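You operate a simulated robot arm through the tools that you are given. There is no shell and no other tool. Be economical: measure what you need, move in short steps, check, and stop when the job is done.

You run a simulated two-armed robot. Do the job below in one go: nothing can be reset, and whatever is moved stays where it is left.

TASK
Open the glass door of the brown cabinet, fetch the name card from the far end of the long table and set it on the second glass shelf from the top and shut the door again. Put the glass dome on the middle shelf of the trolley. Put the green bottle on the far end of the long table away on the top of the airbrush table. Put the sweet from the far end of the long table on the top shelf of the trolley. Take the fondant box on the far end of the long table and put it away on the shelf under the wooden top table. Take the lid off the glass jug and lay it down on the far end of the long table. The order is free. Set down upright: glass dome, green bottle, fondant box.
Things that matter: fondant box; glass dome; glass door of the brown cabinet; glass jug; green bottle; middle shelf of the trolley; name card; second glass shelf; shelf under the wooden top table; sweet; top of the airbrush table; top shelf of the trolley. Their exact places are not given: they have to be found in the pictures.

The check looks at the end state, three seconds after you hand in, the way a careful person would. Anything else that was tipped, shoved, dropped, spilled or broken makes it a failure. Lids that push on must go on centred and level and be pressed home; caps that screw on are set level and turned clockwise until they are tight.

THE ROBOT
Two 7-joint arms with fingered hands on one trunk, on a base that drives. Base frame: it is fixed to the floor where the robot stands at the start and does not move with it; the origin is under the middle of the robot, x ahead of it, y to its left, z up. Lengths are in m, angles in rad, forces in N, time in s.
The left shoulder is at the start at [0.038, 0.186, 1.293], the right one opposite. With the tool pointing down near the work surface each hand reaches from about 0.1 to 0.66 m from the robot's upright axis, wherever it stands, measured 20 degrees to its own side. Places, roughly: fondant box [-0.25, -0.5, 0.75]; glass dome (10x10x10 cm) [0.4, 1, 0.8]; glass door of the brown cabinet [0.9, -0.2, 1.3]; glass jug (11x7x9 cm) [-0.3, -0.9, 0.8]; green bottle [-0.5, -0.25, 0.75]; middle shelf of the trolley [0.2, 1, 0.4]; name card [-1.25, -1, 0.75]; second glass shelf (51x18 cm) [0.98, -0.16, 1.34]; shelf under the wooden top table [0.9, -6.4, 0.3]; sweet (3x3x2 cm) [-0.3, -0.5, 0.8]; top of the airbrush table [-0.8, -6.9, 0.8]; top shelf of the trolley [0.5, 1.1, 0.7]. Payload 3.6 kg a hand.
The tool frame of a hand sits at the grasp point between the pads (the TCP): z along the fingers, y along the line on which they close. The tips reach 0.026 m beyond it. Largest opening 0.088 m; the body of the gripper starts 0.03 m behind the TCP. The gripper is a hand of 3 fingers: y runs from the thumb to the fingers, the wrist lies at [-0.017, -0.098, -0.164] in the tool frame.
Orientation is told as [roll, pitch, yaw] about the base's x, y, z axes, in that order, counted from this pose: with the fingers straight down and the wrist toward the robot, the tool's x, y and z point along [0, 1, 0], [1, 0, 0] and [0, 0, -1] of the base frame.

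THE INTERFACE
- The arms move only by the tool send_rows. It takes "left_steps", "right_steps" or both (then of equal length, played together; a hand with none holds still); each is a list of rows, each a list of 6 numbers: the shift along the tool's x, y, z in cm, then the turn, a rotation vector about the tool's x, y, z in rad. In form: [[tx, ty, tz, wx, wy, wz], ...]. A call has 1 to 8 rows; each row is the pose to reach, as a shift and turn from the pose commanded when the call began, along the tool's axes at that moment. Rows are played at 5 a second. More than 0.05 m and 0.15 rad between two rows, and nothing of the call is played. A pose out of reach is approached as far as the arm can. The call stops where the force on the tool passes 40 N (or 10 N more than at its start, if that is more) or the arm is blocked; 0.2 s more then pass. In this call time passes only in rows, and 0.2 s behind the last. The reply holds the time, the measured pose of the TCP, the force on the tool along the base axes, the opening and the grip force, in the units named above and with some noise, with the torque about the TCP (base axes, N m) and any sound that the robot's microphone picked up, and new pictures: "pictures" is both (left out), scene, wrist or none (wrist: the cameras of the hands that moved).
- Cameras (640 x 400 px; columns grow to the right, rows downward): "scene" is now at [0.1994, -0.0274, 1.2777]; the picture's right is [-0.55, -0.83, 0.00], its down [0.28, -0.19, -0.94] and it looks along [0.78, -0.52, 0.34] (base axes); focal length 214 px, centre (320, 200). "left" rides on the left gripper at [-0.056, -0.08, -0.102] in its tool frame; the picture's right is [-0.73, -0.32, 0.60], its down [0.62, -0.66, 0.41] and it looks along [0.27, 0.68, 0.69] (tool axes); focal length 247 px, centre (320, 200). "right" rides on the right gripper at [0.056, -0.08, -0.102] in its tool frame; the picture's right is [-0.74, 0.32, -0.60], its down [-0.62, -0.67, 0.41] and it looks along [-0.27, 0.68, 0.69] (tool axes); focal length 247 px, centre (320, 200).
- lift_body(by): slides the trunk up (or, below 0, down) by that many m; the arms and the scene camera ride with it, the base frame stays. It gives what a move gives, with no picture.
- roll_base(legs): drives the robot by 1 to 6 legs, each [ahead, left, turn to the left] in m, m and rad, along the robot's own axes; the way and the turn of a leg run together, so that a leg with both is an arc; at most 1.5 m and 3.142 rad a leg. The arms and the cameras ride along, it lands a little off, and it stops where it bumps. It gives what a move gives, and a new picture of the scene camera.
- finger_targets(fingers, thumb_bend, thumb_turn, hand): sets how far each is bent, from 0 (flat) to 1 (curled in); at 0.3 the hand is open as for a grip, at 0.7 the pads meet at the TCP. One left out holds its place. A second passes; each finger stops where it meets its share of the squeeze, and holds until it gets a number again. It is the only way to open and close the hand. It gives what a move gives, with no picture; readings hold the bend of each and the force on the fingers (four entries, about 0 where the hand has none), thumb and palm. thumb_turn goes from beside the hand (0) to across from the fingers (1), as for a grip.
- aim_head(pan, tilt): turns the head with the scene camera to pan (to the left, within 1.047 rad either way) and tilt (down, from -0.506 to 1.204), counted from straight ahead of the robot. It gives what a move gives, and a new picture of the scene camera.
- probe_pixels(camera, pixels): for up to 12 pixels [column, row] of the newest picture of that camera ("zoom" is the newest enlarged one), the place [x, y, z] in the base frame of the surface seen there, good to about 0.002 m, but the place of the scene camera against the robot may be out by one fixed shift of up to 0.025 m in any direction. The clock stands still meanwhile.
- inspect(camera, box): a new picture of the part [left, top, right, bottom] of that camera's present view, enlarged. The clock stands still meanwhile.
- finish_job(): hands the job in; it is judged then, once.

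Work in short steps. Measure before you move; look again where a grasp or a placing could have gone wrong, and mend it. You have 131 turns and 260 pictures in all, those below and enlarged ones among them. Open the grippers and draw the arms clear of the work before you hand the job in, unless the task says otherwise.

The tools are called as name(argument=value, ...) on one line, values as JSON. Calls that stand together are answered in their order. send_rows: Moves the arms, as the interface text tells. Its arguments: {"type":"object","properties":{"left_steps":{"type":"array"},"right_steps":{"type":"array"},"pictures":{"type":"string","enum":["both","scene","wrist","none"]}},"required":[]} The other tools are called the same way: lift_body (by) slides the trunk up or down; finger_targets (fingers, thumb_bend, thumb_turn, hand) moves the fingers one by one; roll_base (legs) drives the base; aim_head (pan, tilt) turns the head that bears the scene camera; probe_pixels (camera, pixels) gives the place of the surface under pixels of a picture; inspect (camera, box) takes an enlarged picture of a part of a camera's view; finish_job () hands the job in.

At the start:

```text
t: 0.0
left_ee_pos: [0.4135, -0.0033, 1.5984]
left_orientation: [0.002, 0.0, 0.003]
left_contact_force: [1.0, 0.3, 0.6]
left_torque: [0.01, -0.01, 0.0]
left_grip_width: 0.0874
left_gripper_force: 0.1
left_shape: jaw
left_bend: [0.3, 0.3, 0.98]
left_finger forces: [0.0, 0.1, 0.0, 0.0, 0.0, 0.0]
right_ee_pos: [0.326, -0.4146, 1.6119]
right_orientation: [0.0, 0.0, 0.001]
right_contact_force: [0.4, 0.6, -0.3]
right_torque: [-0.02, 0.01, -0.02]
right_grip_width: 0.0873
right_gripper_force: 0.1
right_shape: jaw
right_bend: [0.3, 0.3, 0.98]
right_finger forces: [0.1, 0.0, 0.1, 0.0, 0.0, 0.0]
trunk travel left (down, up): [-0.435, 0.322]
robot x, y, heading: [0.0018, -0.0005, -0.002]
head pan, tilt: [-0.586, -0.344]
```

scene: 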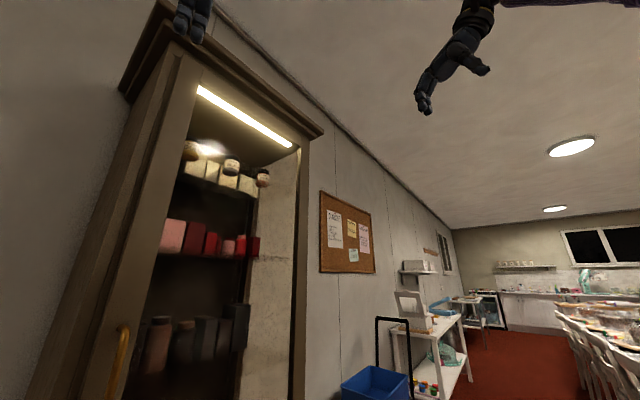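
right: 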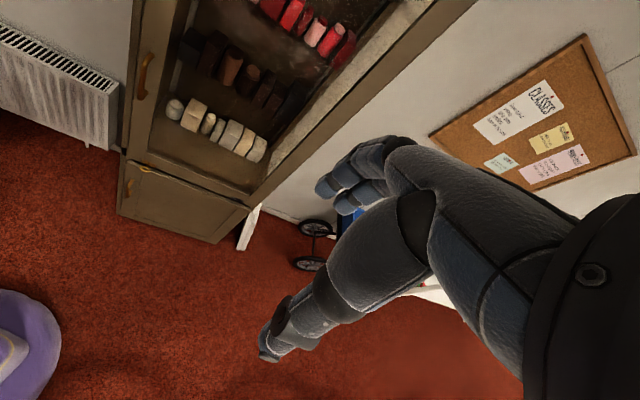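
left: 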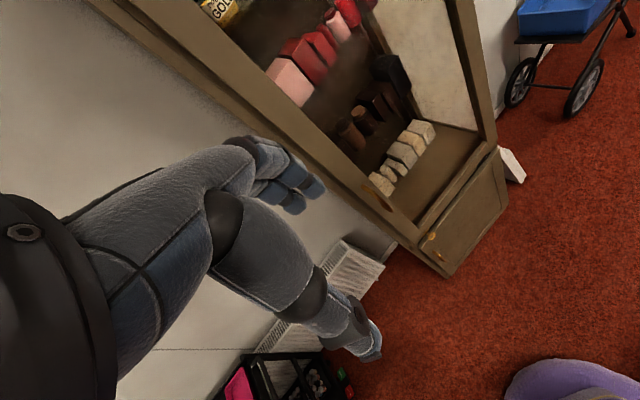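

The scene shows the cabinet ahead with its handle near (120,365). I look around with the head first to find the rest.

aim_head(pan=0.0, tilt=0.3)

aim_head(pan=1.04, tilt=0.5)

aim_head(pan=-1.04, tilt=0.4)

```text
t: 1.0
left_ee_pos: [0.4116, -0.003, 1.5972]
left_orientation: [-0.001, 0.002, 0.002]
left_contact_force: [-0.3, -1.0, 0.3]
left_torque: [0.0, -0.01, -0.01]
left_grip_width: 0.0876
left_gripper_force: 0.0
left_shape: jaw
left_bend: [0.3, 0.3, 0.98]
left_finger forces: [0.1, 0.0, 0.0, 0.0, 0.0, 0.0]
right_ee_pos: [0.3256, -0.4156, 1.6124]
right_orientation: [-0.001, -0.001, 0.0]
right_contact_force: [-0.2, 0.4, 0.6]
right_torque: [-0.03, -0.02, -0.02]
right_grip_width: 0.0877
right_gripper_force: 0.0
right_shape: jaw
right_bend: [0.3, 0.3, 0.98]
right_finger forces: [0.0, 0.1, 0.0, 0.0, 0.1, 0.0]
trunk travel left (down, up): [-0.435, 0.322]
robot x, y, heading: [-0.0037, 0.001, 0.001]
head pan, tilt: [0.0, 0.3]
```

scene: 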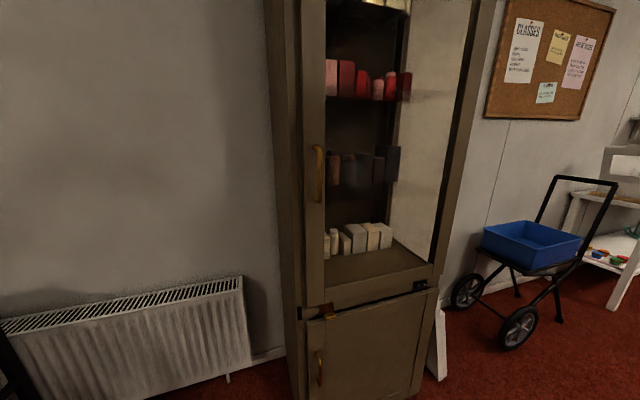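

```text
t: 2.3
left_ee_pos: [0.4123, -0.0029, 1.5984]
left_orientation: [-0.003, 0.003, 0.001]
left_contact_force: [0.7, 1.0, -0.2]
left_torque: [0.03, -0.01, 0.0]
left_grip_width: 0.0878
left_gripper_force: 0.1
left_shape: jaw
left_bend: [0.3, 0.3, 0.98]
left_finger forces: [0.1, 0.0, 0.0, 0.1, 0.0, 0.1]
right_ee_pos: [0.3258, -0.416, 1.611]
right_orientation: [-0.001, 0.001, -0.001]
right_contact_force: [0.1, -0.2, -0.2]
right_torque: [-0.02, 0.02, -0.03]
right_grip_width: 0.0876
right_gripper_force: 0.0
right_shape: jaw
right_bend: [0.3, 0.3, 0.98]
right_finger forces: [0.0, 0.1, 0.0, 0.1, 0.1, 0.0]
trunk travel left (down, up): [-0.435, 0.322]
robot x, y, heading: [0.0014, -0.0004, -0.0]
head pan, tilt: [1.04, 0.499]
```

scene: 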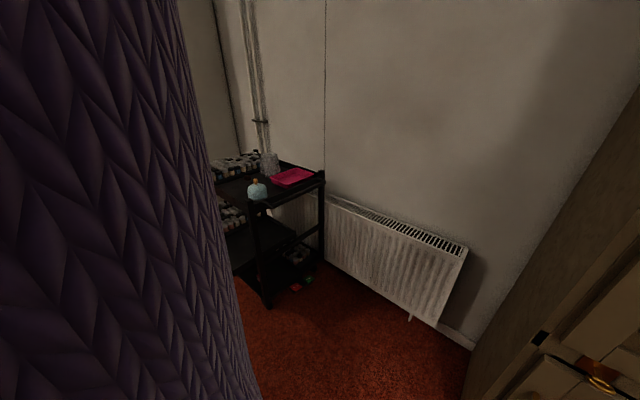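

```text
t: 4.3
left_ee_pos: [0.4132, -0.0037, 1.5969]
left_orientation: [0.0, 0.001, 0.003]
left_contact_force: [0.0, -0.5, 0.9]
left_torque: [0.02, 0.02, 0.02]
left_grip_width: 0.0877
left_gripper_force: 0.0
left_shape: jaw
left_bend: [0.3, 0.3, 0.98]
left_finger forces: [0.1, 0.0, 0.0, 0.0, 0.1, 0.1]
right_ee_pos: [0.326, -0.4153, 1.6126]
right_orientation: [0.0, -0.001, 0.0]
right_contact_force: [0.7, -0.9, -0.3]
right_torque: [-0.01, -0.02, -0.01]
right_grip_width: 0.0876
right_gripper_force: 0.1
right_shape: jaw
right_bend: [0.3, 0.3, 0.98]
right_finger forces: [0.0, 0.0, 0.1, 0.1, 0.1, 0.1]
trunk travel left (down, up): [-0.435, 0.322]
robot x, y, heading: [-0.0031, -0.0054, 0.001]
head pan, tilt: [-1.04, 0.4]
```

scene: 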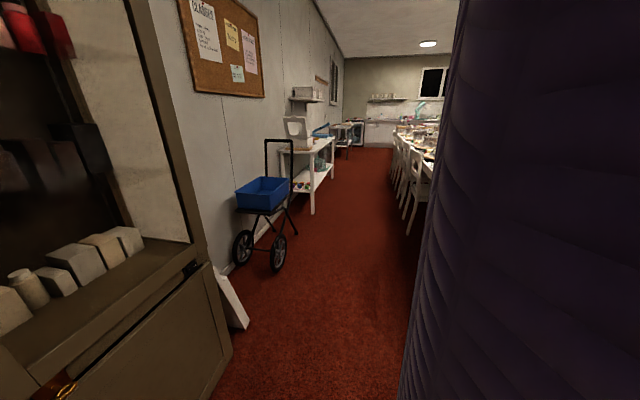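

The table lies behind-right of the robot. I turn right to face it.

roll_base(legs=[[0, 0, -2.3]])

aim_head(pan=0.0, tilt=0.6)

```text
t: 10.1
left_ee_pos: [-0.2703, -0.3115, 1.599]
left_orientation: [-0.001, 0.002, -2.277]
left_contact_force: [0.0, 0.2, -0.4]
left_torque: [0.04, 0.0, 0.0]
left_grip_width: 0.0876
left_gripper_force: 0.1
left_shape: jaw
left_bend: [0.3, 0.3, 0.98]
left_finger forces: [0.0, 0.1, 0.0, 0.0, 0.0, 0.1]
right_ee_pos: [-0.5276, 0.0222, 1.6117]
right_orientation: [0.001, 0.0, -2.277]
right_contact_force: [-0.3, 0.4, 0.2]
right_torque: [0.0, 0.03, 0.05]
right_grip_width: 0.0878
right_gripper_force: 0.1
right_shape: jaw
right_bend: [0.3, 0.3, 0.98]
right_finger forces: [0.0, 0.1, 0.1, 0.0, 0.1, 0.0]
trunk travel left (down, up): [-0.435, 0.322]
robot x, y, heading: [-0.0003, 0.0007, -2.28]
head pan, tilt: [-1.04, 0.4]
```

scene: 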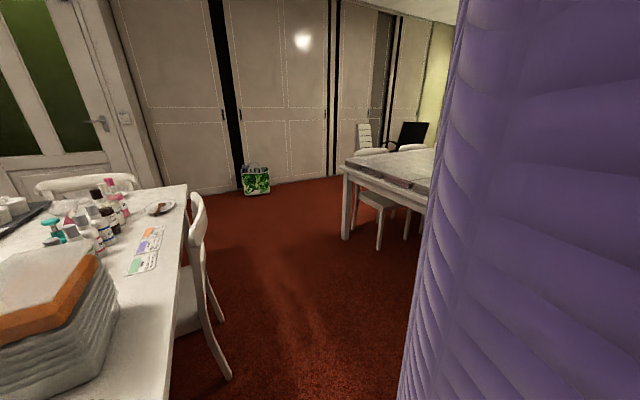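

```text
t: 11.4
left_ee_pos: [-0.2706, -0.3109, 1.5975]
left_orientation: [-0.001, 0.001, -2.276]
left_contact_force: [0.5, -0.5, -0.4]
left_torque: [0.02, -0.02, -0.02]
left_grip_width: 0.0877
left_gripper_force: 0.1
left_shape: jaw
left_bend: [0.3, 0.3, 0.98]
left_finger forces: [0.1, 0.0, 0.0, 0.0, 0.0, 0.0]
right_ee_pos: [-0.5263, 0.0231, 1.6112]
right_orientation: [0.002, 0.0, -2.278]
right_contact_force: [-0.6, 1.0, -0.6]
right_torque: [-0.02, 0.0, 0.0]
right_grip_width: 0.0877
right_gripper_force: 0.1
right_shape: jaw
right_bend: [0.3, 0.3, 0.98]
right_finger forces: [0.0, 0.0, 0.0, 0.1, 0.0, 0.0]
trunk travel left (down, up): [-0.435, 0.322]
robot x, y, heading: [0.001, 0.0026, -2.276]
head pan, tilt: [0.0, 0.6]
```

scene: 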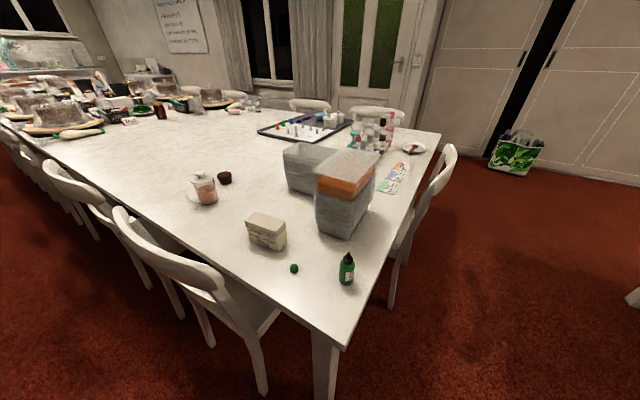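

The table end is visible: bottle (347,268), sweet (294,268), box (266,230), jug (203,188), card near (390,178). Probing.

probe_pixels(camera="scene", pixels=[[347, 270], [347, 258], [294, 268], [266, 216], [266, 240], [224, 177], [203, 180], [203, 200], [335, 345], [440, 140], [330, 320], [395, 178]])

inspect(camera="scene", box=[170, 150, 370, 300])

inspect(camera="scene", box=[330, 100, 450, 200])

```text
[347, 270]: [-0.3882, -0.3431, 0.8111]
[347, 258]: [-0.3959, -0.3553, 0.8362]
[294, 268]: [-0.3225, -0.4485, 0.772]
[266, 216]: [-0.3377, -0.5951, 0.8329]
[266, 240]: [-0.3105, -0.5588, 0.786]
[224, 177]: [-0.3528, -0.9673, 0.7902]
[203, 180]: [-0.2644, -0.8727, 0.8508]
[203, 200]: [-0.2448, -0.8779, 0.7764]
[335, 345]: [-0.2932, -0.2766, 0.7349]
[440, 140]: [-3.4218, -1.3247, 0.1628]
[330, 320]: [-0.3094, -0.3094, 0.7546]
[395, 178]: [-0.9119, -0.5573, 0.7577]
```

```text
2.67 times, centred on (270, 225) of scene
```

zoom: 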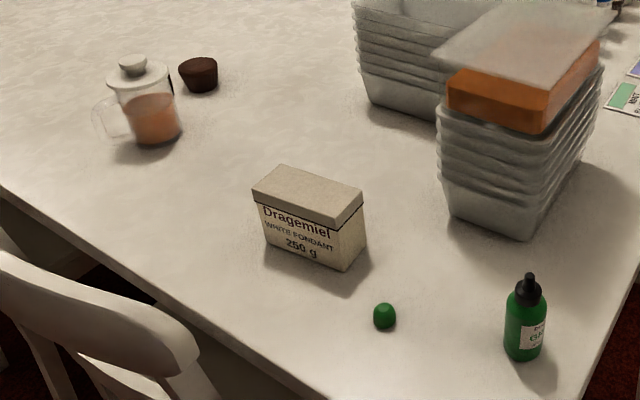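

```text
4.00 times, centred on (390, 150) of scene
```

zoom: 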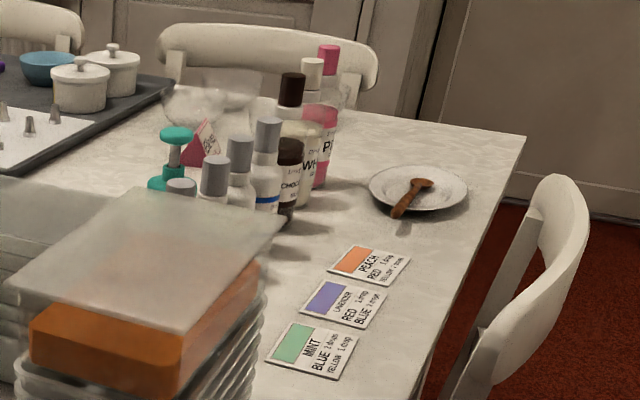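

The pink tent-shaped name card stands at about (381,135) behind the bottles; the sweet is green at (294,268). I start with the sweet using the left hand: lower the trunk, then move above it.

lift_body(by=-0.25)

send_rows(left_steps=[[1, 2.5, 4, 0, 0, 0], [2, 5, 8, 0, 0, 0], [3, 7, 12, 0, 0, 0], [4, 9, 16, 0, 0, 0], [4.5, 10.5, 20.5, 0, 0, 0], [5, 12, 25, 0, 0, 0], [5, 13, 29.5, 0, 0, 0], [5, 13.8, 34, 0, 0, 0]], pictures="both")

```text
t: 14.0
left_ee_pos: [-0.2697, -0.3107, 1.3484]
left_orientation: [-0.001, 0.001, -2.277]
left_contact_force: [-0.2, 0.5, -0.1]
left_torque: [-0.02, 0.02, -0.04]
left_grip_width: 0.0879
left_gripper_force: 0.1
left_shape: jaw
left_bend: [0.3, 0.3, 0.98]
left_finger forces: [0.0, 0.0, 0.0, 0.0, 0.1, 0.0]
right_ee_pos: [-0.5267, 0.0238, 1.3627]
right_orientation: [0.0, 0.0, -2.278]
right_contact_force: [0.3, 0.0, -0.3]
right_torque: [0.01, -0.01, -0.02]
right_grip_width: 0.0876
right_gripper_force: 0.0
right_shape: jaw
right_bend: [0.3, 0.3, 0.98]
right_finger forces: [0.0, 0.0, 0.1, 0.0, 0.0, 0.0]
trunk travel left (down, up): [-0.185, 0.572]
robot x, y, heading: [0.0002, -0.0019, -2.273]
head pan, tilt: [0.0, 0.6]
```

```text
t: 15.8
left_ee_pos: [-0.3213, -0.4477, 1.0058]
left_orientation: [0.0, 0.002, -2.275]
left_contact_force: [-1.2, -0.1, -0.9]
left_torque: [-0.05, 0.03, 0.0]
left_grip_width: 0.0873
left_gripper_force: 0.0
left_shape: jaw
left_bend: [0.3, 0.3, 0.98]
left_finger forces: [0.1, 0.0, 0.0, 0.1, 0.0, 0.0]
right_ee_pos: [-0.5282, 0.0216, 1.3606]
right_orientation: [0.0, 0.003, -2.28]
right_contact_force: [-0.7, 0.1, -0.9]
right_torque: [0.01, -0.02, -0.01]
right_grip_width: 0.0878
right_gripper_force: 0.0
right_shape: jaw
right_bend: [0.3, 0.3, 0.98]
right_finger forces: [0.0, 0.1, 0.0, 0.1, 0.0, 0.1]
trunk travel left (down, up): [-0.185, 0.572]
robot x, y, heading: [-0.0012, -0.0, -2.279]
head pan, tilt: [0.0, 0.6]
```

scene: 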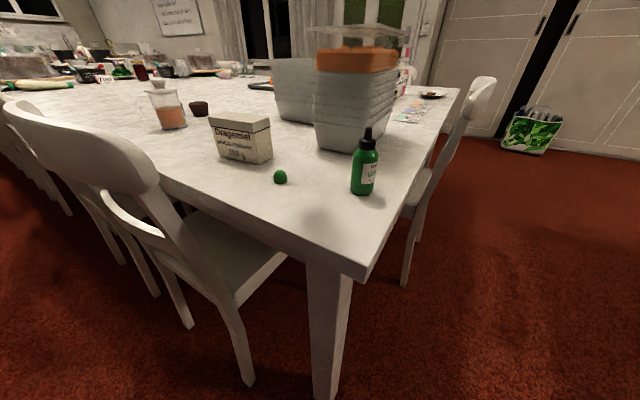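
left: 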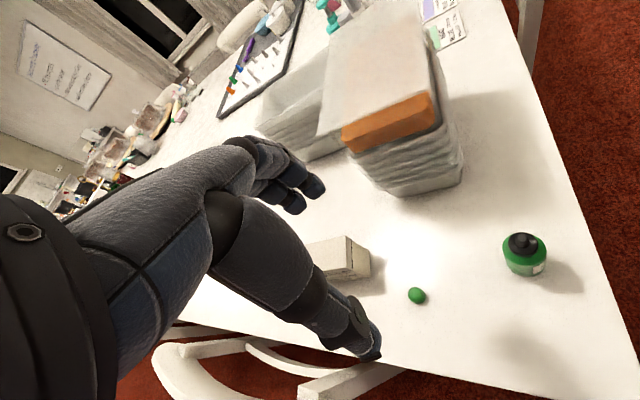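

The wrist view shows the sweet at (417,296); the scene shows it at (280,177). I probe both to calibrate the cameras.

probe_pixels(camera="left", pixels=[[417, 291], [417, 296], [525, 241], [525, 262], [362, 357], [305, 205], [340, 245], [365, 255], [368, 270]])

probe_pixels(camera="scene", pixels=[[280, 172], [280, 178], [368, 133], [365, 180], [330, 40], [300, 70]])

```text
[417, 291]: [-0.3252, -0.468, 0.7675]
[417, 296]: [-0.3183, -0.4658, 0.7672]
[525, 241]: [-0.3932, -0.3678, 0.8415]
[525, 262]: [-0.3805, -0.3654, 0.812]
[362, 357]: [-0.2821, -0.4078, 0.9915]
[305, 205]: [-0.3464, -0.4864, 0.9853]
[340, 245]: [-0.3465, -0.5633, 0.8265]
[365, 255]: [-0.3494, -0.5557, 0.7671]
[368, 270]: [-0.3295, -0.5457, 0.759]
```

```text
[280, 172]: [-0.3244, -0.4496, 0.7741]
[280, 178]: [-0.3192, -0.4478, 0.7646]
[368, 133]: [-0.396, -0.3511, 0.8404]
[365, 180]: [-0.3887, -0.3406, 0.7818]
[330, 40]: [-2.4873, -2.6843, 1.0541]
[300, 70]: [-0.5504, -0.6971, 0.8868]
```

Wrist and scene differ by about 2 cm; I trust the wrist. I lower over the sweet (centre about [-0.323,-0.468]) to z 0.80.

send_rows(left_steps=[[1.1, 1.7, 0, 0, 0, 0], [1.1, 1.7, 5, 0, 0, 0], [1.1, 1.7, 10, 0, 0, 0], [1.1, 1.7, 15, 0, 0, 0], [1.1, 1.7, 20, 0, 0, 0]], pictures="wrist")

```text
t: 17.0
left_ee_pos: [-0.3249, -0.4695, 0.8074]
left_orientation: [-0.001, 0.001, -2.278]
left_contact_force: [0.6, 0.2, -0.1]
left_torque: [0.0, 0.0, 0.0]
left_grip_width: 0.0876
left_gripper_force: 0.0
left_shape: jaw
left_bend: [0.3, 0.3, 0.98]
left_finger forces: [0.0, 0.1, 0.0, 0.0, 0.0, 0.0]
right_ee_pos: [-0.5263, 0.0208, 1.3605]
right_orientation: [0.0, 0.0, -2.276]
right_contact_force: [0.5, -0.8, 0.2]
right_torque: [0.0, 0.0, 0.01]
right_grip_width: 0.0878
right_gripper_force: 0.0
right_shape: jaw
right_bend: [0.3, 0.3, 0.98]
right_finger forces: [0.0, 0.0, 0.0, 0.1, 0.0, 0.0]
trunk travel left (down, up): [-0.185, 0.572]
robot x, y, heading: [0.0013, -0.0032, -2.278]
head pan, tilt: [0.0, 0.6]
```

left: 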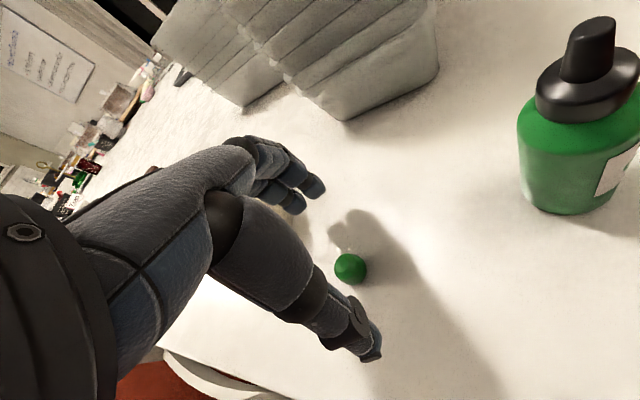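

The sweet at (350,269) lies about 0.5 cm thumb-ward of the grasp point. I correct and lower to z≈0.786, then close.

send_rows(left_steps=[[0.3, -0.4, 1, 0, 0, 0], [0.3, -0.4, 2.2, 0, 0, 0]], pictures="none")

finger_targets(hand="left", fingers=0.7, thumb_bend=0.7)

send_rows(left_steps=[[0, 0, -5, 0, 0, 0], [0, 0, -10, 0, 0, 0]], pictures="wrist")

```text
t: 17.6
left_ee_pos: [-0.3192, -0.4671, 0.7852]
left_orientation: [0.0, -0.001, -2.277]
left_contact_force: [-1.0, -0.4, 0.0]
left_torque: [-0.02, -0.03, -0.01]
left_grip_width: 0.0881
left_gripper_force: 0.0
left_shape: jaw
left_bend: [0.3, 0.3, 0.98]
left_finger forces: [0.0, 0.0, 0.1, 0.1, 0.1, 0.1]
right_ee_pos: [-0.5269, 0.0228, 1.3618]
right_orientation: [0.0, 0.001, -2.279]
right_contact_force: [-0.3, 0.0, 0.5]
right_torque: [0.0, 0.0, -0.03]
right_grip_width: 0.0874
right_gripper_force: 0.1
right_shape: jaw
right_bend: [0.3, 0.3, 0.98]
right_finger forces: [0.0, 0.0, 0.1, 0.0, 0.0, 0.0]
trunk travel left (down, up): [-0.185, 0.572]
robot x, y, heading: [0.003, 0.0015, -2.277]
head pan, tilt: [0.0, 0.6]
```

```text
t: 18.6
left_ee_pos: [-0.3197, -0.4667, 0.7852]
left_orientation: [-0.001, 0.002, -2.28]
left_contact_force: [0.4, 0.2, 1.1]
left_torque: [0.0, 0.0, -0.01]
left_grip_width: 0.0076
left_gripper_force: 3.1
left_shape: fingers
left_bend: [0.68, 0.67, 0.97]
left_finger forces: [0.7, 2.2, 0.1, 0.0, 2.3, 0.0]
right_ee_pos: [-0.5277, 0.0218, 1.3613]
right_orientation: [0.0, 0.0, -2.277]
right_contact_force: [0.2, 0.2, 0.4]
right_torque: [0.02, 0.01, -0.01]
right_grip_width: 0.0878
right_gripper_force: 0.1
right_shape: jaw
right_bend: [0.3, 0.3, 0.98]
right_finger forces: [0.1, 0.1, 0.0, 0.0, 0.0, 0.0]
trunk travel left (down, up): [-0.185, 0.572]
robot x, y, heading: [0.0024, 0.001, -2.28]
head pan, tilt: [0.0, 0.6]
```

```text
t: 19.2
left_ee_pos: [-0.3211, -0.4669, 0.8868]
left_orientation: [-0.001, 0.0, -2.278]
left_contact_force: [-0.2, -1.1, -0.1]
left_torque: [0.0, 0.03, 0.01]
left_grip_width: 0.0024
left_gripper_force: 0.0
left_shape: fingers
left_bend: [0.7, 0.7, 0.97]
left_finger forces: [0.1, 0.0, 0.0, 0.0, 0.0, 0.0]
right_ee_pos: [-0.5276, 0.0226, 1.3616]
right_orientation: [0.0, 0.001, -2.277]
right_contact_force: [-0.5, -0.2, -0.5]
right_torque: [0.0, -0.01, -0.01]
right_grip_width: 0.0879
right_gripper_force: 0.0
right_shape: jaw
right_bend: [0.3, 0.3, 0.98]
right_finger forces: [0.0, 0.1, 0.0, 0.0, 0.0, 0.0]
trunk travel left (down, up): [-0.185, 0.572]
robot x, y, heading: [-0.0022, 0.0023, -2.28]
head pan, tilt: [0.0, 0.6]
```

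left: 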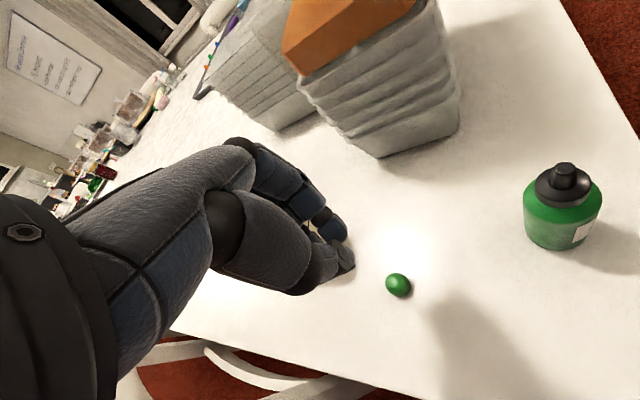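

The sweet slipped out; it stands at (398,285). Probing its place and the table around it.

probe_pixels(camera="left", pixels=[[398, 276], [398, 285], [398, 294], [388, 285], [408, 285], [398, 302], [440, 230], [340, 235], [345, 265]])

inspect(camera="left", box=[280, 180, 460, 320])

```text
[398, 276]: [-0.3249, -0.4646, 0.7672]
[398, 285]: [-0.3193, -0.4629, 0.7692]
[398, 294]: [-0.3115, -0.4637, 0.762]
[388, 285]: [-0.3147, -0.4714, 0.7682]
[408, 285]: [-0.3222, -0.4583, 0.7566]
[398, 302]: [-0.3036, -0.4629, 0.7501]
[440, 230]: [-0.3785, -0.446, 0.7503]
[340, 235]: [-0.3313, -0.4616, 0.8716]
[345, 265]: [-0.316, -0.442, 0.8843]
```

```text
2.86 times, centred on (370, 250) of left
```

zoom: 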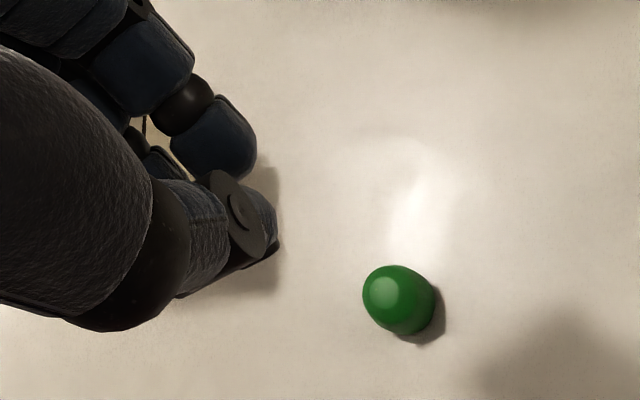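

Table is at z 0.750 and sweet top about 0.770, so I must go lower: TCP to ≈0.777, with a stronger close.

finger_targets(hand="left", fingers=0.45, thumb_bend=0.45)

send_rows(left_steps=[[0, -0.3, 5, 0, 0, 0], [0, -0.3, 9, 0, 0, 0], [0, -0.3, 11.0, 0, 0, 0]], pictures="wrist")

finger_targets(hand="left", fingers=0.75, thumb_bend=0.75)

send_rows(left_steps=[[0, 0, -5, 0, 0, 0], [0, 0, -10, 0, 0, 0]], pictures="wrist")

```text
t: 20.2
left_ee_pos: [-0.3205, -0.4672, 0.8866]
left_orientation: [0.0, 0.001, -2.278]
left_contact_force: [-1.2, -0.6, 0.6]
left_torque: [0.02, -0.01, -0.01]
left_grip_width: 0.0551
left_gripper_force: 0.0
left_shape: fingers
left_bend: [0.45, 0.45, 0.97]
left_finger forces: [0.0, 0.0, 0.0, 0.0, 0.0, 0.0]
right_ee_pos: [-0.5275, 0.0228, 1.3615]
right_orientation: [0.0, 0.0, -2.277]
right_contact_force: [0.6, -1.4, 0.0]
right_torque: [0.01, 0.01, 0.01]
right_grip_width: 0.0876
right_gripper_force: 0.0
right_shape: jaw
right_bend: [0.3, 0.3, 0.98]
right_finger forces: [0.0, 0.0, 0.1, 0.1, 0.0, 0.0]
trunk travel left (down, up): [-0.185, 0.572]
robot x, y, heading: [-0.0003, 0.0005, -2.281]
head pan, tilt: [0.0, 0.6]
```

```text
t: 21.0
left_ee_pos: [-0.318, -0.465, 0.7785]
left_orientation: [-0.003, -0.006, -2.278]
left_contact_force: [1.7, -0.1, 9.9]
left_torque: [-0.3, 0.15, 0.08]
left_grip_width: 0.0553
left_gripper_force: 4.6
left_shape: fingers
left_bend: [0.45, 0.45, 0.97]
left_finger forces: [3.7, 5.6, 0.1, 0.1, 0.0, 0.0]
right_ee_pos: [-0.5258, 0.0236, 1.3623]
right_orientation: [0.0, -0.002, -2.278]
right_contact_force: [0.0, -0.2, 0.0]
right_torque: [-0.01, -0.03, -0.02]
right_grip_width: 0.0878
right_gripper_force: 0.1
right_shape: jaw
right_bend: [0.3, 0.3, 0.98]
right_finger forces: [0.0, 0.1, 0.0, 0.0, 0.0, 0.1]
trunk travel left (down, up): [-0.185, 0.572]
robot x, y, heading: [0.0004, -0.0023, -2.276]
head pan, tilt: [0.0, 0.6]
```

left: 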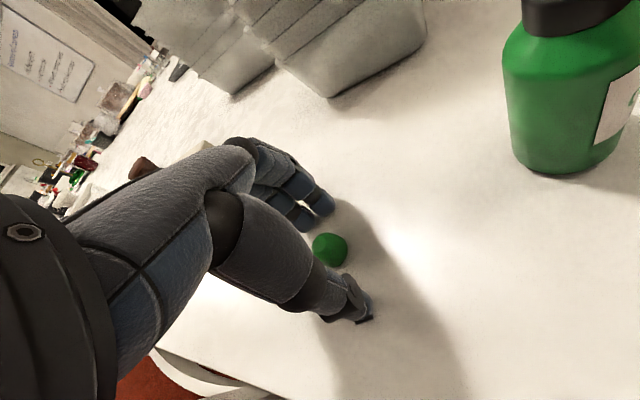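

```text
t: 22.0
left_ee_pos: [-0.3167, -0.4646, 0.7786]
left_orientation: [-0.002, -0.003, -2.275]
left_contact_force: [0.7, -3.9, 15.5]
left_torque: [0.2, -0.15, -0.07]
left_grip_width: 0.0106
left_gripper_force: 24.2
left_shape: fingers
left_bend: [0.66, 0.67, 0.96]
left_finger forces: [7.9, 9.5, 0.1, 0.0, 30.6, 0.0]
right_ee_pos: [-0.5279, 0.0234, 1.361]
right_orientation: [0.0, -0.001, -2.278]
right_contact_force: [-0.5, 0.1, -0.7]
right_torque: [-0.02, 0.0, -0.01]
right_grip_width: 0.0876
right_gripper_force: 0.0
right_shape: jaw
right_bend: [0.3, 0.3, 0.98]
right_finger forces: [0.0, 0.1, 0.0, 0.0, 0.0, 0.1]
trunk travel left (down, up): [-0.185, 0.572]
robot x, y, heading: [0.0028, -0.0006, -2.28]
head pan, tilt: [0.0, 0.6]
```

```text
t: 22.6
left_ee_pos: [-0.3181, -0.466, 0.8769]
left_orientation: [0.002, 0.005, -2.278]
left_contact_force: [0.6, -0.3, -0.1]
left_torque: [-0.02, -0.03, 0.01]
left_grip_width: 0.0108
left_gripper_force: 14.2
left_shape: fingers
left_bend: [0.72, 0.66, 0.96]
left_finger forces: [8.5, 7.4, 0.0, 0.1, 12.8, 0.0]
right_ee_pos: [-0.5289, 0.0242, 1.3601]
right_orientation: [0.002, -0.001, -2.278]
right_contact_force: [-1.3, -0.3, 0.1]
right_torque: [-0.04, -0.03, 0.02]
right_grip_width: 0.0875
right_gripper_force: 0.0
right_shape: jaw
right_bend: [0.3, 0.3, 0.98]
right_finger forces: [0.0, 0.0, 0.0, 0.0, 0.0, 0.0]
trunk travel left (down, up): [-0.185, 0.572]
robot x, y, heading: [-0.0005, 0.0041, -2.281]
head pan, tilt: [0.0, 0.6]
```

left: 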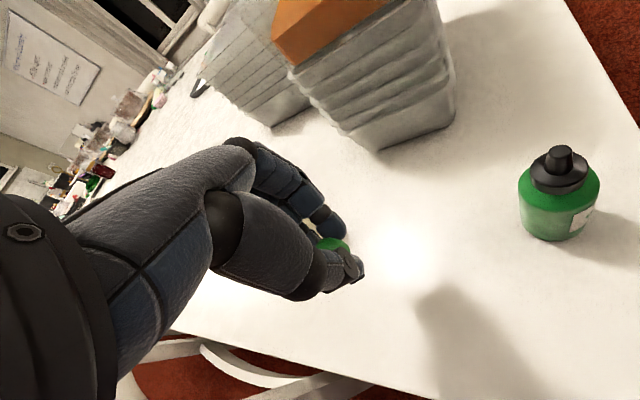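

The sweet is held (14 N). I raise the trunk and turn toward the trolley.

lift_body(by=0.25)

roll_base(legs=[[0, 0, -2.8]])

```text
t: 25.2
left_ee_pos: [-0.3181, -0.4649, 1.1245]
left_orientation: [0.0, 0.001, -2.278]
left_contact_force: [-0.3, 0.1, -0.6]
left_torque: [0.0, -0.02, -0.02]
left_grip_width: 0.0105
left_gripper_force: 14.7
left_shape: fingers
left_bend: [0.72, 0.66, 0.96]
left_finger forces: [8.5, 7.7, 0.1, 0.0, 12.7, 0.0]
right_ee_pos: [-0.528, 0.0222, 1.6105]
right_orientation: [0.001, 0.002, -2.278]
right_contact_force: [-0.1, 0.4, -0.6]
right_torque: [-0.02, 0.0, 0.02]
right_grip_width: 0.0878
right_gripper_force: 0.0
right_shape: jaw
right_bend: [0.3, 0.3, 0.98]
right_finger forces: [0.0, 0.0, 0.0, 0.0, 0.0, 0.1]
trunk travel left (down, up): [-0.435, 0.322]
robot x, y, heading: [-0.0028, 0.0011, -2.281]
head pan, tilt: [0.0, 0.6]
```

```text
t: 32.2
left_ee_pos: [0.1558, 0.5412, 1.1256]
left_orientation: [-0.002, 0.002, 1.184]
left_contact_force: [1.2, 0.2, -0.4]
left_torque: [-0.01, -0.01, -0.02]
left_grip_width: 0.0098
left_gripper_force: 13.6
left_shape: fingers
left_bend: [0.72, 0.66, 0.96]
left_finger forces: [8.6, 7.3, 0.0, 0.0, 11.7, 0.0]
right_ee_pos: [0.5072, 0.144, 1.6118]
right_orientation: [-0.001, 0.0, 1.184]
right_contact_force: [-0.2, 0.1, -0.5]
right_torque: [-0.05, -0.02, -0.02]
right_grip_width: 0.0877
right_gripper_force: 0.1
right_shape: jaw
right_bend: [0.3, 0.3, 0.98]
right_finger forces: [0.1, 0.1, 0.0, 0.1, 0.0, 0.1]
trunk travel left (down, up): [-0.435, 0.322]
robot x, y, heading: [-0.0016, 0.0009, 1.183]
head pan, tilt: [0.0, 0.6]
```

scene: 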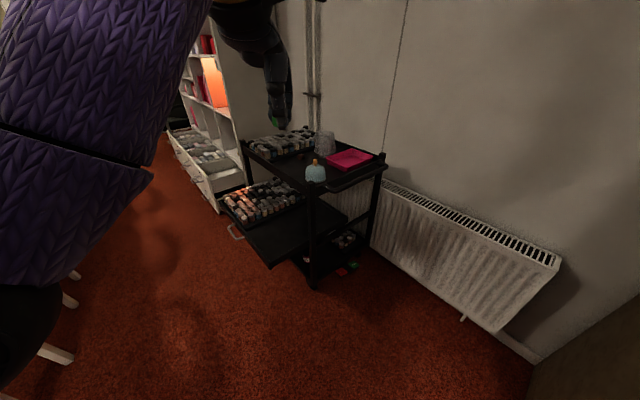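

The trolley: dome with knob at (315,170), top shelf behind, middle shelf partly pulled out near (290,230). Zoom and probe.

inspect(camera="scene", box=[210, 110, 410, 290])

probe_pixels(camera="scene", pixels=[[315, 163], [315, 172], [315, 182], [280, 160], [303, 156], [330, 165], [345, 172], [290, 230], [270, 262], [335, 210], [245, 225], [350, 158]])

```text
2.22 times, centred on (310, 200) of scene
```

zoom: 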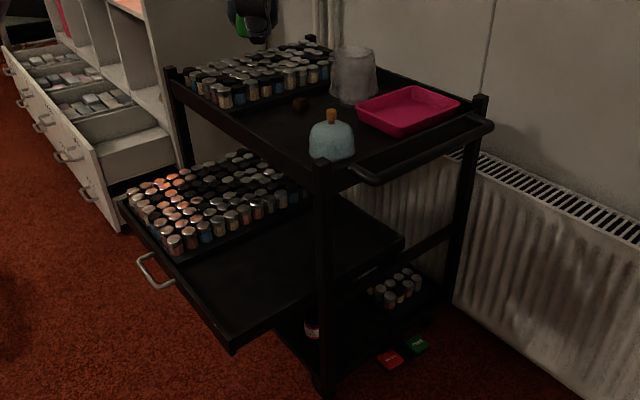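

```text
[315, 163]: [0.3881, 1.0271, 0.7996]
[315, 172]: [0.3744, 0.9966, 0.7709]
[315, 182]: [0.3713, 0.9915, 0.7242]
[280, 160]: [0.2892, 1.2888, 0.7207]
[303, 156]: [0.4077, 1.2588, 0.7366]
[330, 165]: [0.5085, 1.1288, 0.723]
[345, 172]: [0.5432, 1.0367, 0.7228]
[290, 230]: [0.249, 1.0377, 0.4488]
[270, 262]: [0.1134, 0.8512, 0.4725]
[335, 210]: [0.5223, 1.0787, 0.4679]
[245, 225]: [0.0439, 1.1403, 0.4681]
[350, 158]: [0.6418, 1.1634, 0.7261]
```

I probe the candidate spots and the trolley edges before choosing where to stand.

probe_pixels(camera="scene", pixels=[[288, 168], [295, 165], [293, 175], [300, 170], [308, 183], [284, 168], [265, 158], [247, 148], [225, 200], [316, 193], [342, 227], [305, 250]])

roll_base(legs=[[0.5, 0.0, 0.1]])

```text
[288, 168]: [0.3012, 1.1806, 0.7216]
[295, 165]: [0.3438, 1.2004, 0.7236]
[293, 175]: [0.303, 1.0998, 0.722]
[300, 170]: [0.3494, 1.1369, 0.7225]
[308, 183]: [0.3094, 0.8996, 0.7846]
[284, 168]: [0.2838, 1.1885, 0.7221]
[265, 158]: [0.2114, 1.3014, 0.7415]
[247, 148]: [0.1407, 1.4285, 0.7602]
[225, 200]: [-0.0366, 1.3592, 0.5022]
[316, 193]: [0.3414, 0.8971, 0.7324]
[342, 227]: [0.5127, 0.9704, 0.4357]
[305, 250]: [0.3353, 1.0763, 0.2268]
```

```text
t: 35.1
left_ee_pos: [0.2672, 1.0291, 1.1256]
left_orientation: [-0.001, 0.002, 1.284]
left_contact_force: [0.2, 0.8, 0.0]
left_torque: [-0.01, -0.06, -0.01]
left_grip_width: 0.01
left_gripper_force: 14.0
left_shape: fingers
left_bend: [0.72, 0.66, 0.96]
left_finger forces: [8.6, 7.2, 0.0, 0.0, 11.7, 0.0]
right_ee_pos: [0.6575, 0.6698, 1.6118]
right_orientation: [0.0, -0.001, 1.283]
right_contact_force: [0.7, -0.5, -0.8]
right_torque: [-0.03, 0.01, -0.01]
right_grip_width: 0.0874
right_gripper_force: 0.1
right_shape: jaw
right_bend: [0.3, 0.3, 0.98]
right_finger forces: [0.0, 0.1, 0.0, 0.0, 0.1, 0.0]
trunk travel left (down, up): [-0.435, 0.322]
robot x, y, heading: [0.1662, 0.4708, 1.28]
head pan, tilt: [0.0, 0.6]
```

scene: 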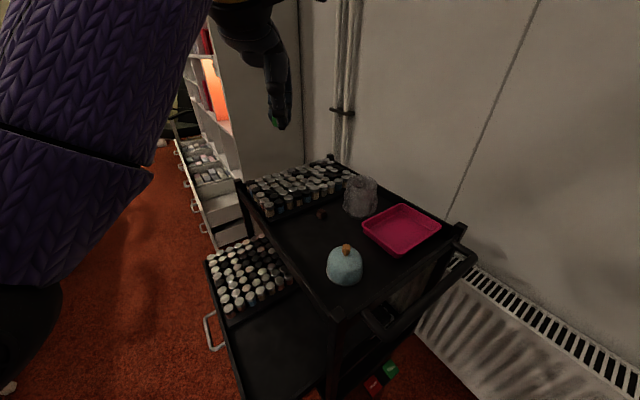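

Good view. I probe the free spot for the sweet around (303,240), the dome knob and the tray.

probe_pixels(camera="scene", pixels=[[303, 238], [295, 225], [310, 255], [346, 248], [344, 262], [345, 283], [290, 258], [280, 330], [265, 310], [290, 300], [262, 385], [240, 330]])

inspect(camera="scene", box=[200, 150, 480, 400])

```text
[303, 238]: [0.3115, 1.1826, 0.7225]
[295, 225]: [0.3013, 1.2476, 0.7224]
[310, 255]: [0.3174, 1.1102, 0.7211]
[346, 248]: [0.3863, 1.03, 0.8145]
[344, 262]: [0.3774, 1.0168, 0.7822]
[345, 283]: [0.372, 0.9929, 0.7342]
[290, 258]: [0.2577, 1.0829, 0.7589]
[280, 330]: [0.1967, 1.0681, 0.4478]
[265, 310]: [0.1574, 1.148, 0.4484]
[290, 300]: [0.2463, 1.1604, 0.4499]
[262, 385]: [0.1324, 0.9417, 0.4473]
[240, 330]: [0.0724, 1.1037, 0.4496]
```

```text
1.60 times, centred on (340, 275) of scene
```

zoom: 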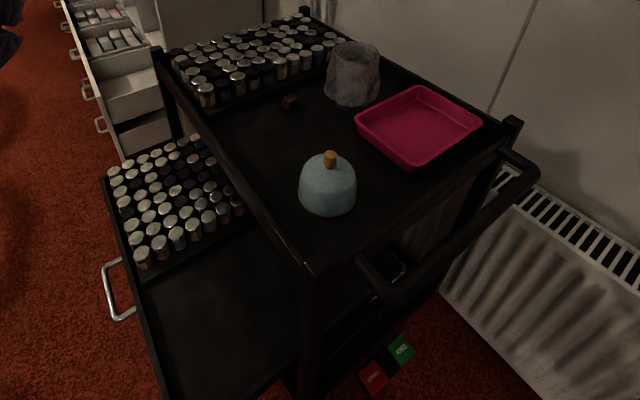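

I move the sweet over the free spot ([0.312,1.135]), then lower the trunk for better reach.

send_rows(left_steps=[[-0.5, 3, 3, 0, 0, 0], [-1, 7, 6, 0, 0, 0], [-1.3, 11.4, 8, 0, 0, 0]], pictures="none")

lift_body(by=-0.24)

send_rows(left_steps=[[0, 0, 0.5, 0, 0, 0]], pictures="both")

```text
refused: row 2 steps farther than a row can; nothing moved
```

```text
t: 37.6
left_ee_pos: [0.2669, 1.0278, 0.8855]
left_orientation: [0.0, 0.0, 1.283]
left_contact_force: [0.1, 0.4, 0.3]
left_torque: [0.04, 0.0, 0.0]
left_grip_width: 0.0098
left_gripper_force: 13.9
left_shape: fingers
left_bend: [0.72, 0.66, 0.96]
left_finger forces: [8.6, 7.4, 0.0, 0.0, 11.7, 0.0]
right_ee_pos: [0.6553, 0.6672, 1.3718]
right_orientation: [0.001, 0.001, 1.286]
right_contact_force: [-0.3, -0.6, 1.6]
right_torque: [-0.03, -0.02, 0.02]
right_grip_width: 0.0877
right_gripper_force: 0.1
right_shape: jaw
right_bend: [0.3, 0.3, 0.98]
right_finger forces: [0.0, 0.0, 0.0, 0.0, 0.0, 0.0]
trunk travel left (down, up): [-0.195, 0.562]
robot x, y, heading: [0.1696, 0.4752, 1.285]
head pan, tilt: [0.0, 0.6]
```

```text
t: 38.0
left_ee_pos: [0.2668, 1.0285, 0.8807]
left_orientation: [0.0, 0.0, 1.283]
left_contact_force: [0.2, 0.6, -0.4]
left_torque: [0.01, 0.02, 0.02]
left_grip_width: 0.01
left_gripper_force: 13.6
left_shape: fingers
left_bend: [0.72, 0.66, 0.96]
left_finger forces: [8.6, 7.4, 0.1, 0.1, 11.6, 0.0]
right_ee_pos: [0.6567, 0.6696, 1.3708]
right_orientation: [0.0, 0.0, 1.284]
right_contact_force: [-1.0, -0.4, -0.3]
right_torque: [-0.02, 0.0, 0.01]
right_grip_width: 0.0877
right_gripper_force: 0.0
right_shape: jaw
right_bend: [0.3, 0.3, 0.98]
right_finger forces: [0.1, 0.0, 0.0, 0.0, 0.0, 0.0]
trunk travel left (down, up): [-0.195, 0.562]
robot x, y, heading: [0.1647, 0.4759, 1.284]
head pan, tilt: [0.0, 0.6]
```

scene: 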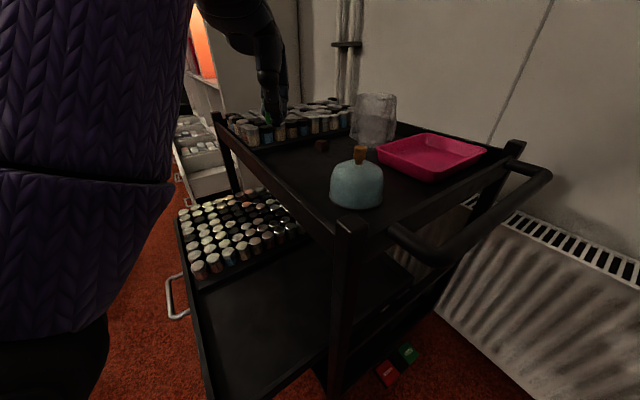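
left: 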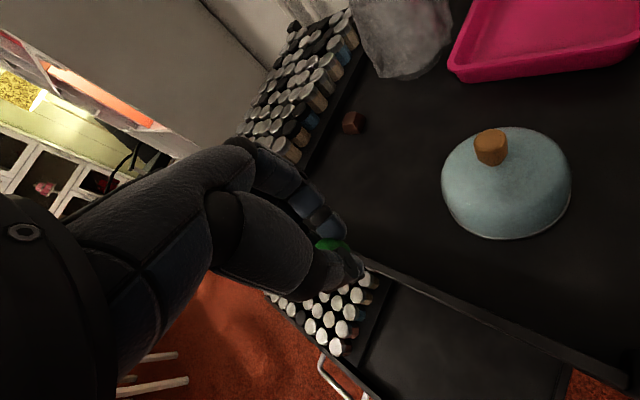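

The wrist view shows dome (505,185), knob (490,147), the brown sweet (353,122) and the shelf edge. I probe these.

probe_pixels(camera="left", pixels=[[490, 135], [490, 150], [443, 190], [570, 190], [505, 238], [353, 122], [400, 180], [380, 230], [400, 280], [345, 170], [420, 320], [440, 370]])

```text
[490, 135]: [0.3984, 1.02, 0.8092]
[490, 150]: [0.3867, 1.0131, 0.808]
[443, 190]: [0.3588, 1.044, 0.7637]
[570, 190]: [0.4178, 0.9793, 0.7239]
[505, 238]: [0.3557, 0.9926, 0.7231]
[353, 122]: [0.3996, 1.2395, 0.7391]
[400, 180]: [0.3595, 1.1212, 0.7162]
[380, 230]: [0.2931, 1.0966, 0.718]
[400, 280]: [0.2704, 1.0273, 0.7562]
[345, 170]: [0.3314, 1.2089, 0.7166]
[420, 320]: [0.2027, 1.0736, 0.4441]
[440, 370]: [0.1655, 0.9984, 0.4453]
```

Shelf surface is at z 0.717. I move over [0.315,1.13] and lower to TCP z≈0.748.

send_rows(left_steps=[[-0.6, 4, 0, 0, 0, 0], [-1.2, 8, 0, 0, 0, 0], [-1.8, 11, 0, 0, 0, 0], [-1.8, 11, 5, 0, 0, 0], [-1.8, 11, 9, 0, 0, 0], [-1.8, 11, 12, 0, 0, 0], [-1.8, 11, 13.2, 0, 0, 0]], pictures="wrist")

```text
t: 39.6
left_ee_pos: [0.3142, 1.1274, 0.7477]
left_orientation: [-0.001, 0.002, 1.287]
left_contact_force: [-1.3, 0.9, 0.3]
left_torque: [0.0, 0.02, 0.0]
left_grip_width: 0.0094
left_gripper_force: 14.3
left_shape: fingers
left_bend: [0.72, 0.66, 0.96]
left_finger forces: [8.5, 8.0, 0.0, 0.0, 11.8, 0.1]
right_ee_pos: [0.6575, 0.6691, 1.3726]
right_orientation: [0.001, 0.0, 1.284]
right_contact_force: [0.2, -0.7, -0.2]
right_torque: [0.01, -0.01, 0.0]
right_grip_width: 0.0878
right_gripper_force: 0.0
right_shape: jaw
right_bend: [0.3, 0.3, 0.98]
right_finger forces: [0.0, 0.0, 0.0, 0.1, 0.0, 0.0]
trunk travel left (down, up): [-0.195, 0.562]
robot x, y, heading: [0.1675, 0.4741, 1.284]
head pan, tilt: [0.0, 0.6]
```

left: 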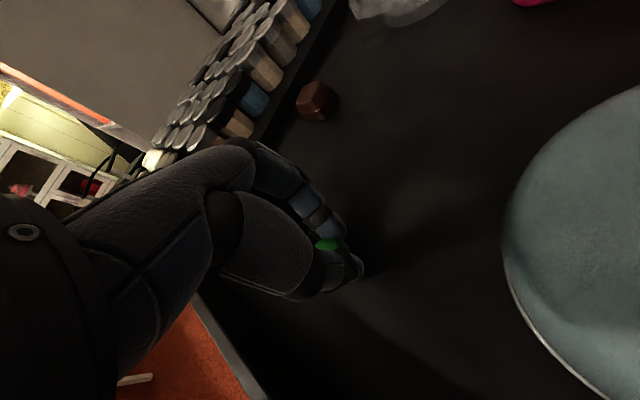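

Nearly on the shelf with no contact yet; I lower 3 mm more, open, and draw up.

send_rows(left_steps=[[0, 0, 0.4, 0, 0, 0]], pictures="none")

finger_targets(hand="left", fingers=0.45, thumb_bend=0.45)

send_rows(left_steps=[[0, 0, -4, 0, 0, 0], [0, 0, -8, 0, 0, 0], [0, 0, -12, 0, 0, 0], [0, 0, -16, 0, 0, 0]], pictures="wrist")

```text
t: 40.0
left_ee_pos: [0.3137, 1.1281, 0.7442]
left_orientation: [-0.001, 0.0, 1.285]
left_contact_force: [-0.3, -0.4, 1.7]
left_torque: [-0.05, -0.02, -0.03]
left_grip_width: 0.0097
left_gripper_force: 15.2
left_shape: fingers
left_bend: [0.72, 0.66, 0.96]
left_finger forces: [8.4, 8.1, 0.0, 0.0, 13.6, 0.0]
right_ee_pos: [0.6572, 0.6686, 1.3702]
right_orientation: [0.001, -0.001, 1.285]
right_contact_force: [-0.4, 0.5, 0.4]
right_torque: [0.01, 0.0, -0.01]
right_grip_width: 0.0876
right_gripper_force: 0.1
right_shape: jaw
right_bend: [0.3, 0.3, 0.98]
right_finger forces: [0.0, 0.0, 0.0, 0.0, 0.0, 0.0]
trunk travel left (down, up): [-0.195, 0.562]
robot x, y, heading: [0.1664, 0.478, 1.286]
head pan, tilt: [0.0, 0.6]
```

```text
t: 41.0
left_ee_pos: [0.3144, 1.1266, 0.7459]
left_orientation: [0.0, 0.0, 1.285]
left_contact_force: [-0.7, -2.8, 8.5]
left_torque: [0.21, -0.05, -0.02]
left_grip_width: 0.0542
left_gripper_force: 3.9
left_shape: fingers
left_bend: [0.46, 0.45, 0.97]
left_finger forces: [3.8, 4.6, 0.0, 0.1, 0.0, 0.1]
right_ee_pos: [0.6572, 0.6678, 1.3717]
right_orientation: [0.001, 0.0, 1.284]
right_contact_force: [-0.2, 0.6, 0.2]
right_torque: [0.0, 0.01, -0.03]
right_grip_width: 0.0878
right_gripper_force: 0.1
right_shape: jaw
right_bend: [0.3, 0.3, 0.98]
right_finger forces: [0.1, 0.1, 0.0, 0.0, 0.1, 0.1]
trunk travel left (down, up): [-0.195, 0.562]
robot x, y, heading: [0.1631, 0.4731, 1.285]
head pan, tilt: [0.0, 0.6]
```

```text
t: 42.0
left_ee_pos: [0.3147, 1.1291, 0.9036]
left_orientation: [0.001, 0.002, 1.284]
left_contact_force: [0.3, 0.6, 0.6]
left_torque: [0.01, 0.04, -0.02]
left_grip_width: 0.0556
left_gripper_force: 0.1
left_shape: fingers
left_bend: [0.45, 0.45, 0.97]
left_finger forces: [0.0, 0.1, 0.0, 0.1, 0.0, 0.0]
right_ee_pos: [0.6564, 0.6689, 1.372]
right_orientation: [0.0, 0.0, 1.284]
right_contact_force: [-0.6, -0.6, 0.0]
right_torque: [0.0, 0.0, 0.02]
right_grip_width: 0.0878
right_gripper_force: 0.1
right_shape: jaw
right_bend: [0.3, 0.3, 0.98]
right_finger forces: [0.0, 0.0, 0.0, 0.0, 0.1, 0.1]
trunk travel left (down, up): [-0.195, 0.562]
robot x, y, heading: [0.1672, 0.4743, 1.287]
head pan, tilt: [0.0, 0.6]
```

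left: 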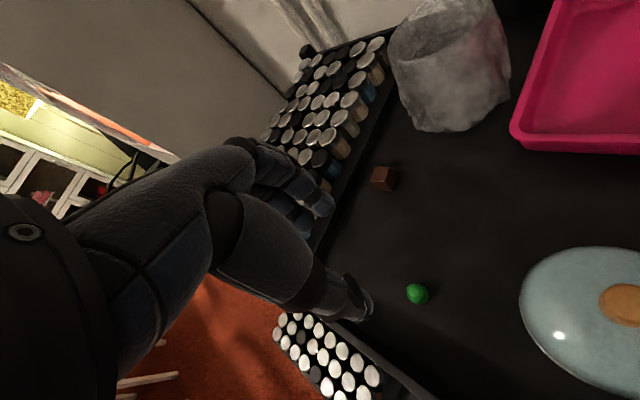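

The sweet rests on the top shelf (417,293). I move the left hand above the dome knob.

send_rows(left_steps=[[-3.5, -2.9, 0, 0, 0, 0], [-7, -5.8, 0, 0, 0, 0], [-10.5, -8.6, 0, 0, 0, 0]], pictures="wrist")

```text
t: 42.9
left_ee_pos: [0.3913, 1.0169, 0.9055]
left_orientation: [-0.002, 0.0, 1.286]
left_contact_force: [-0.3, -0.4, 0.9]
left_torque: [-0.01, 0.03, 0.03]
left_grip_width: 0.0557
left_gripper_force: 0.0
left_shape: fingers
left_bend: [0.45, 0.45, 0.97]
left_finger forces: [0.0, 0.1, 0.0, 0.0, 0.1, 0.0]
right_ee_pos: [0.6563, 0.6694, 1.3723]
right_orientation: [0.002, 0.0, 1.283]
right_contact_force: [0.1, -0.3, -0.2]
right_torque: [0.01, -0.02, 0.02]
right_grip_width: 0.0878
right_gripper_force: 0.0
right_shape: jaw
right_bend: [0.3, 0.3, 0.98]
right_finger forces: [0.1, 0.1, 0.0, 0.1, 0.1, 0.0]
trunk travel left (down, up): [-0.195, 0.562]
robot x, y, heading: [0.1701, 0.4724, 1.284]
head pan, tilt: [0.0, 0.6]
```

left: 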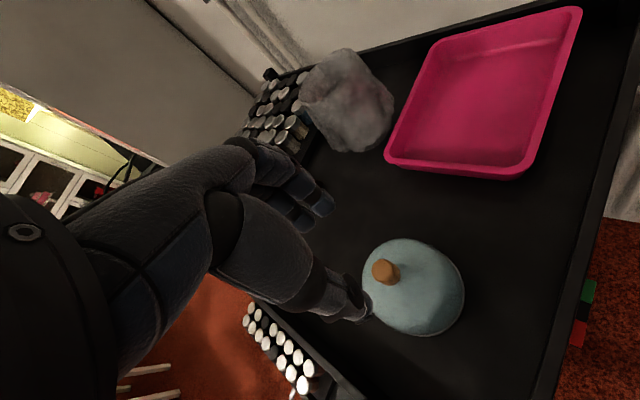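

inspect(camera="left", box=[340, 220, 480, 350])

probe_pixels(camera="left", pixels=[[386, 265], [386, 272], [374, 270], [397, 270], [386, 283], [425, 242], [425, 336], [464, 290], [390, 300]])

```text
3.08 times, centred on (410, 285) of left
```

zoom: 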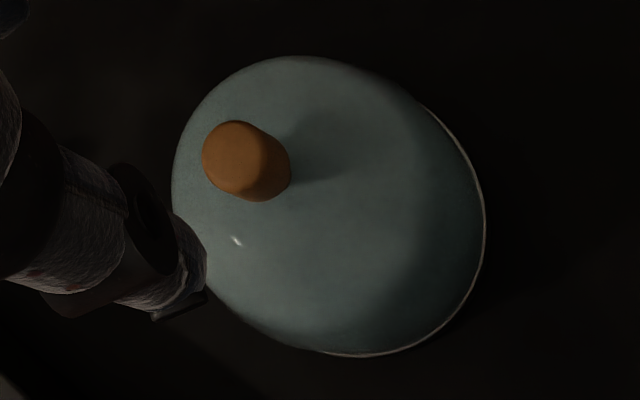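

```text
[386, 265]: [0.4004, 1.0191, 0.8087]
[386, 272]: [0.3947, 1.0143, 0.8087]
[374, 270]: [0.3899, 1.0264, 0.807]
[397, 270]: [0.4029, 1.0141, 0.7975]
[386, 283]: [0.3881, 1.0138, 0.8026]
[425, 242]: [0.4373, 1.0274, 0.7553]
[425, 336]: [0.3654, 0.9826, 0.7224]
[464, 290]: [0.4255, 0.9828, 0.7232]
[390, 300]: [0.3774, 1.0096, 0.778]
```

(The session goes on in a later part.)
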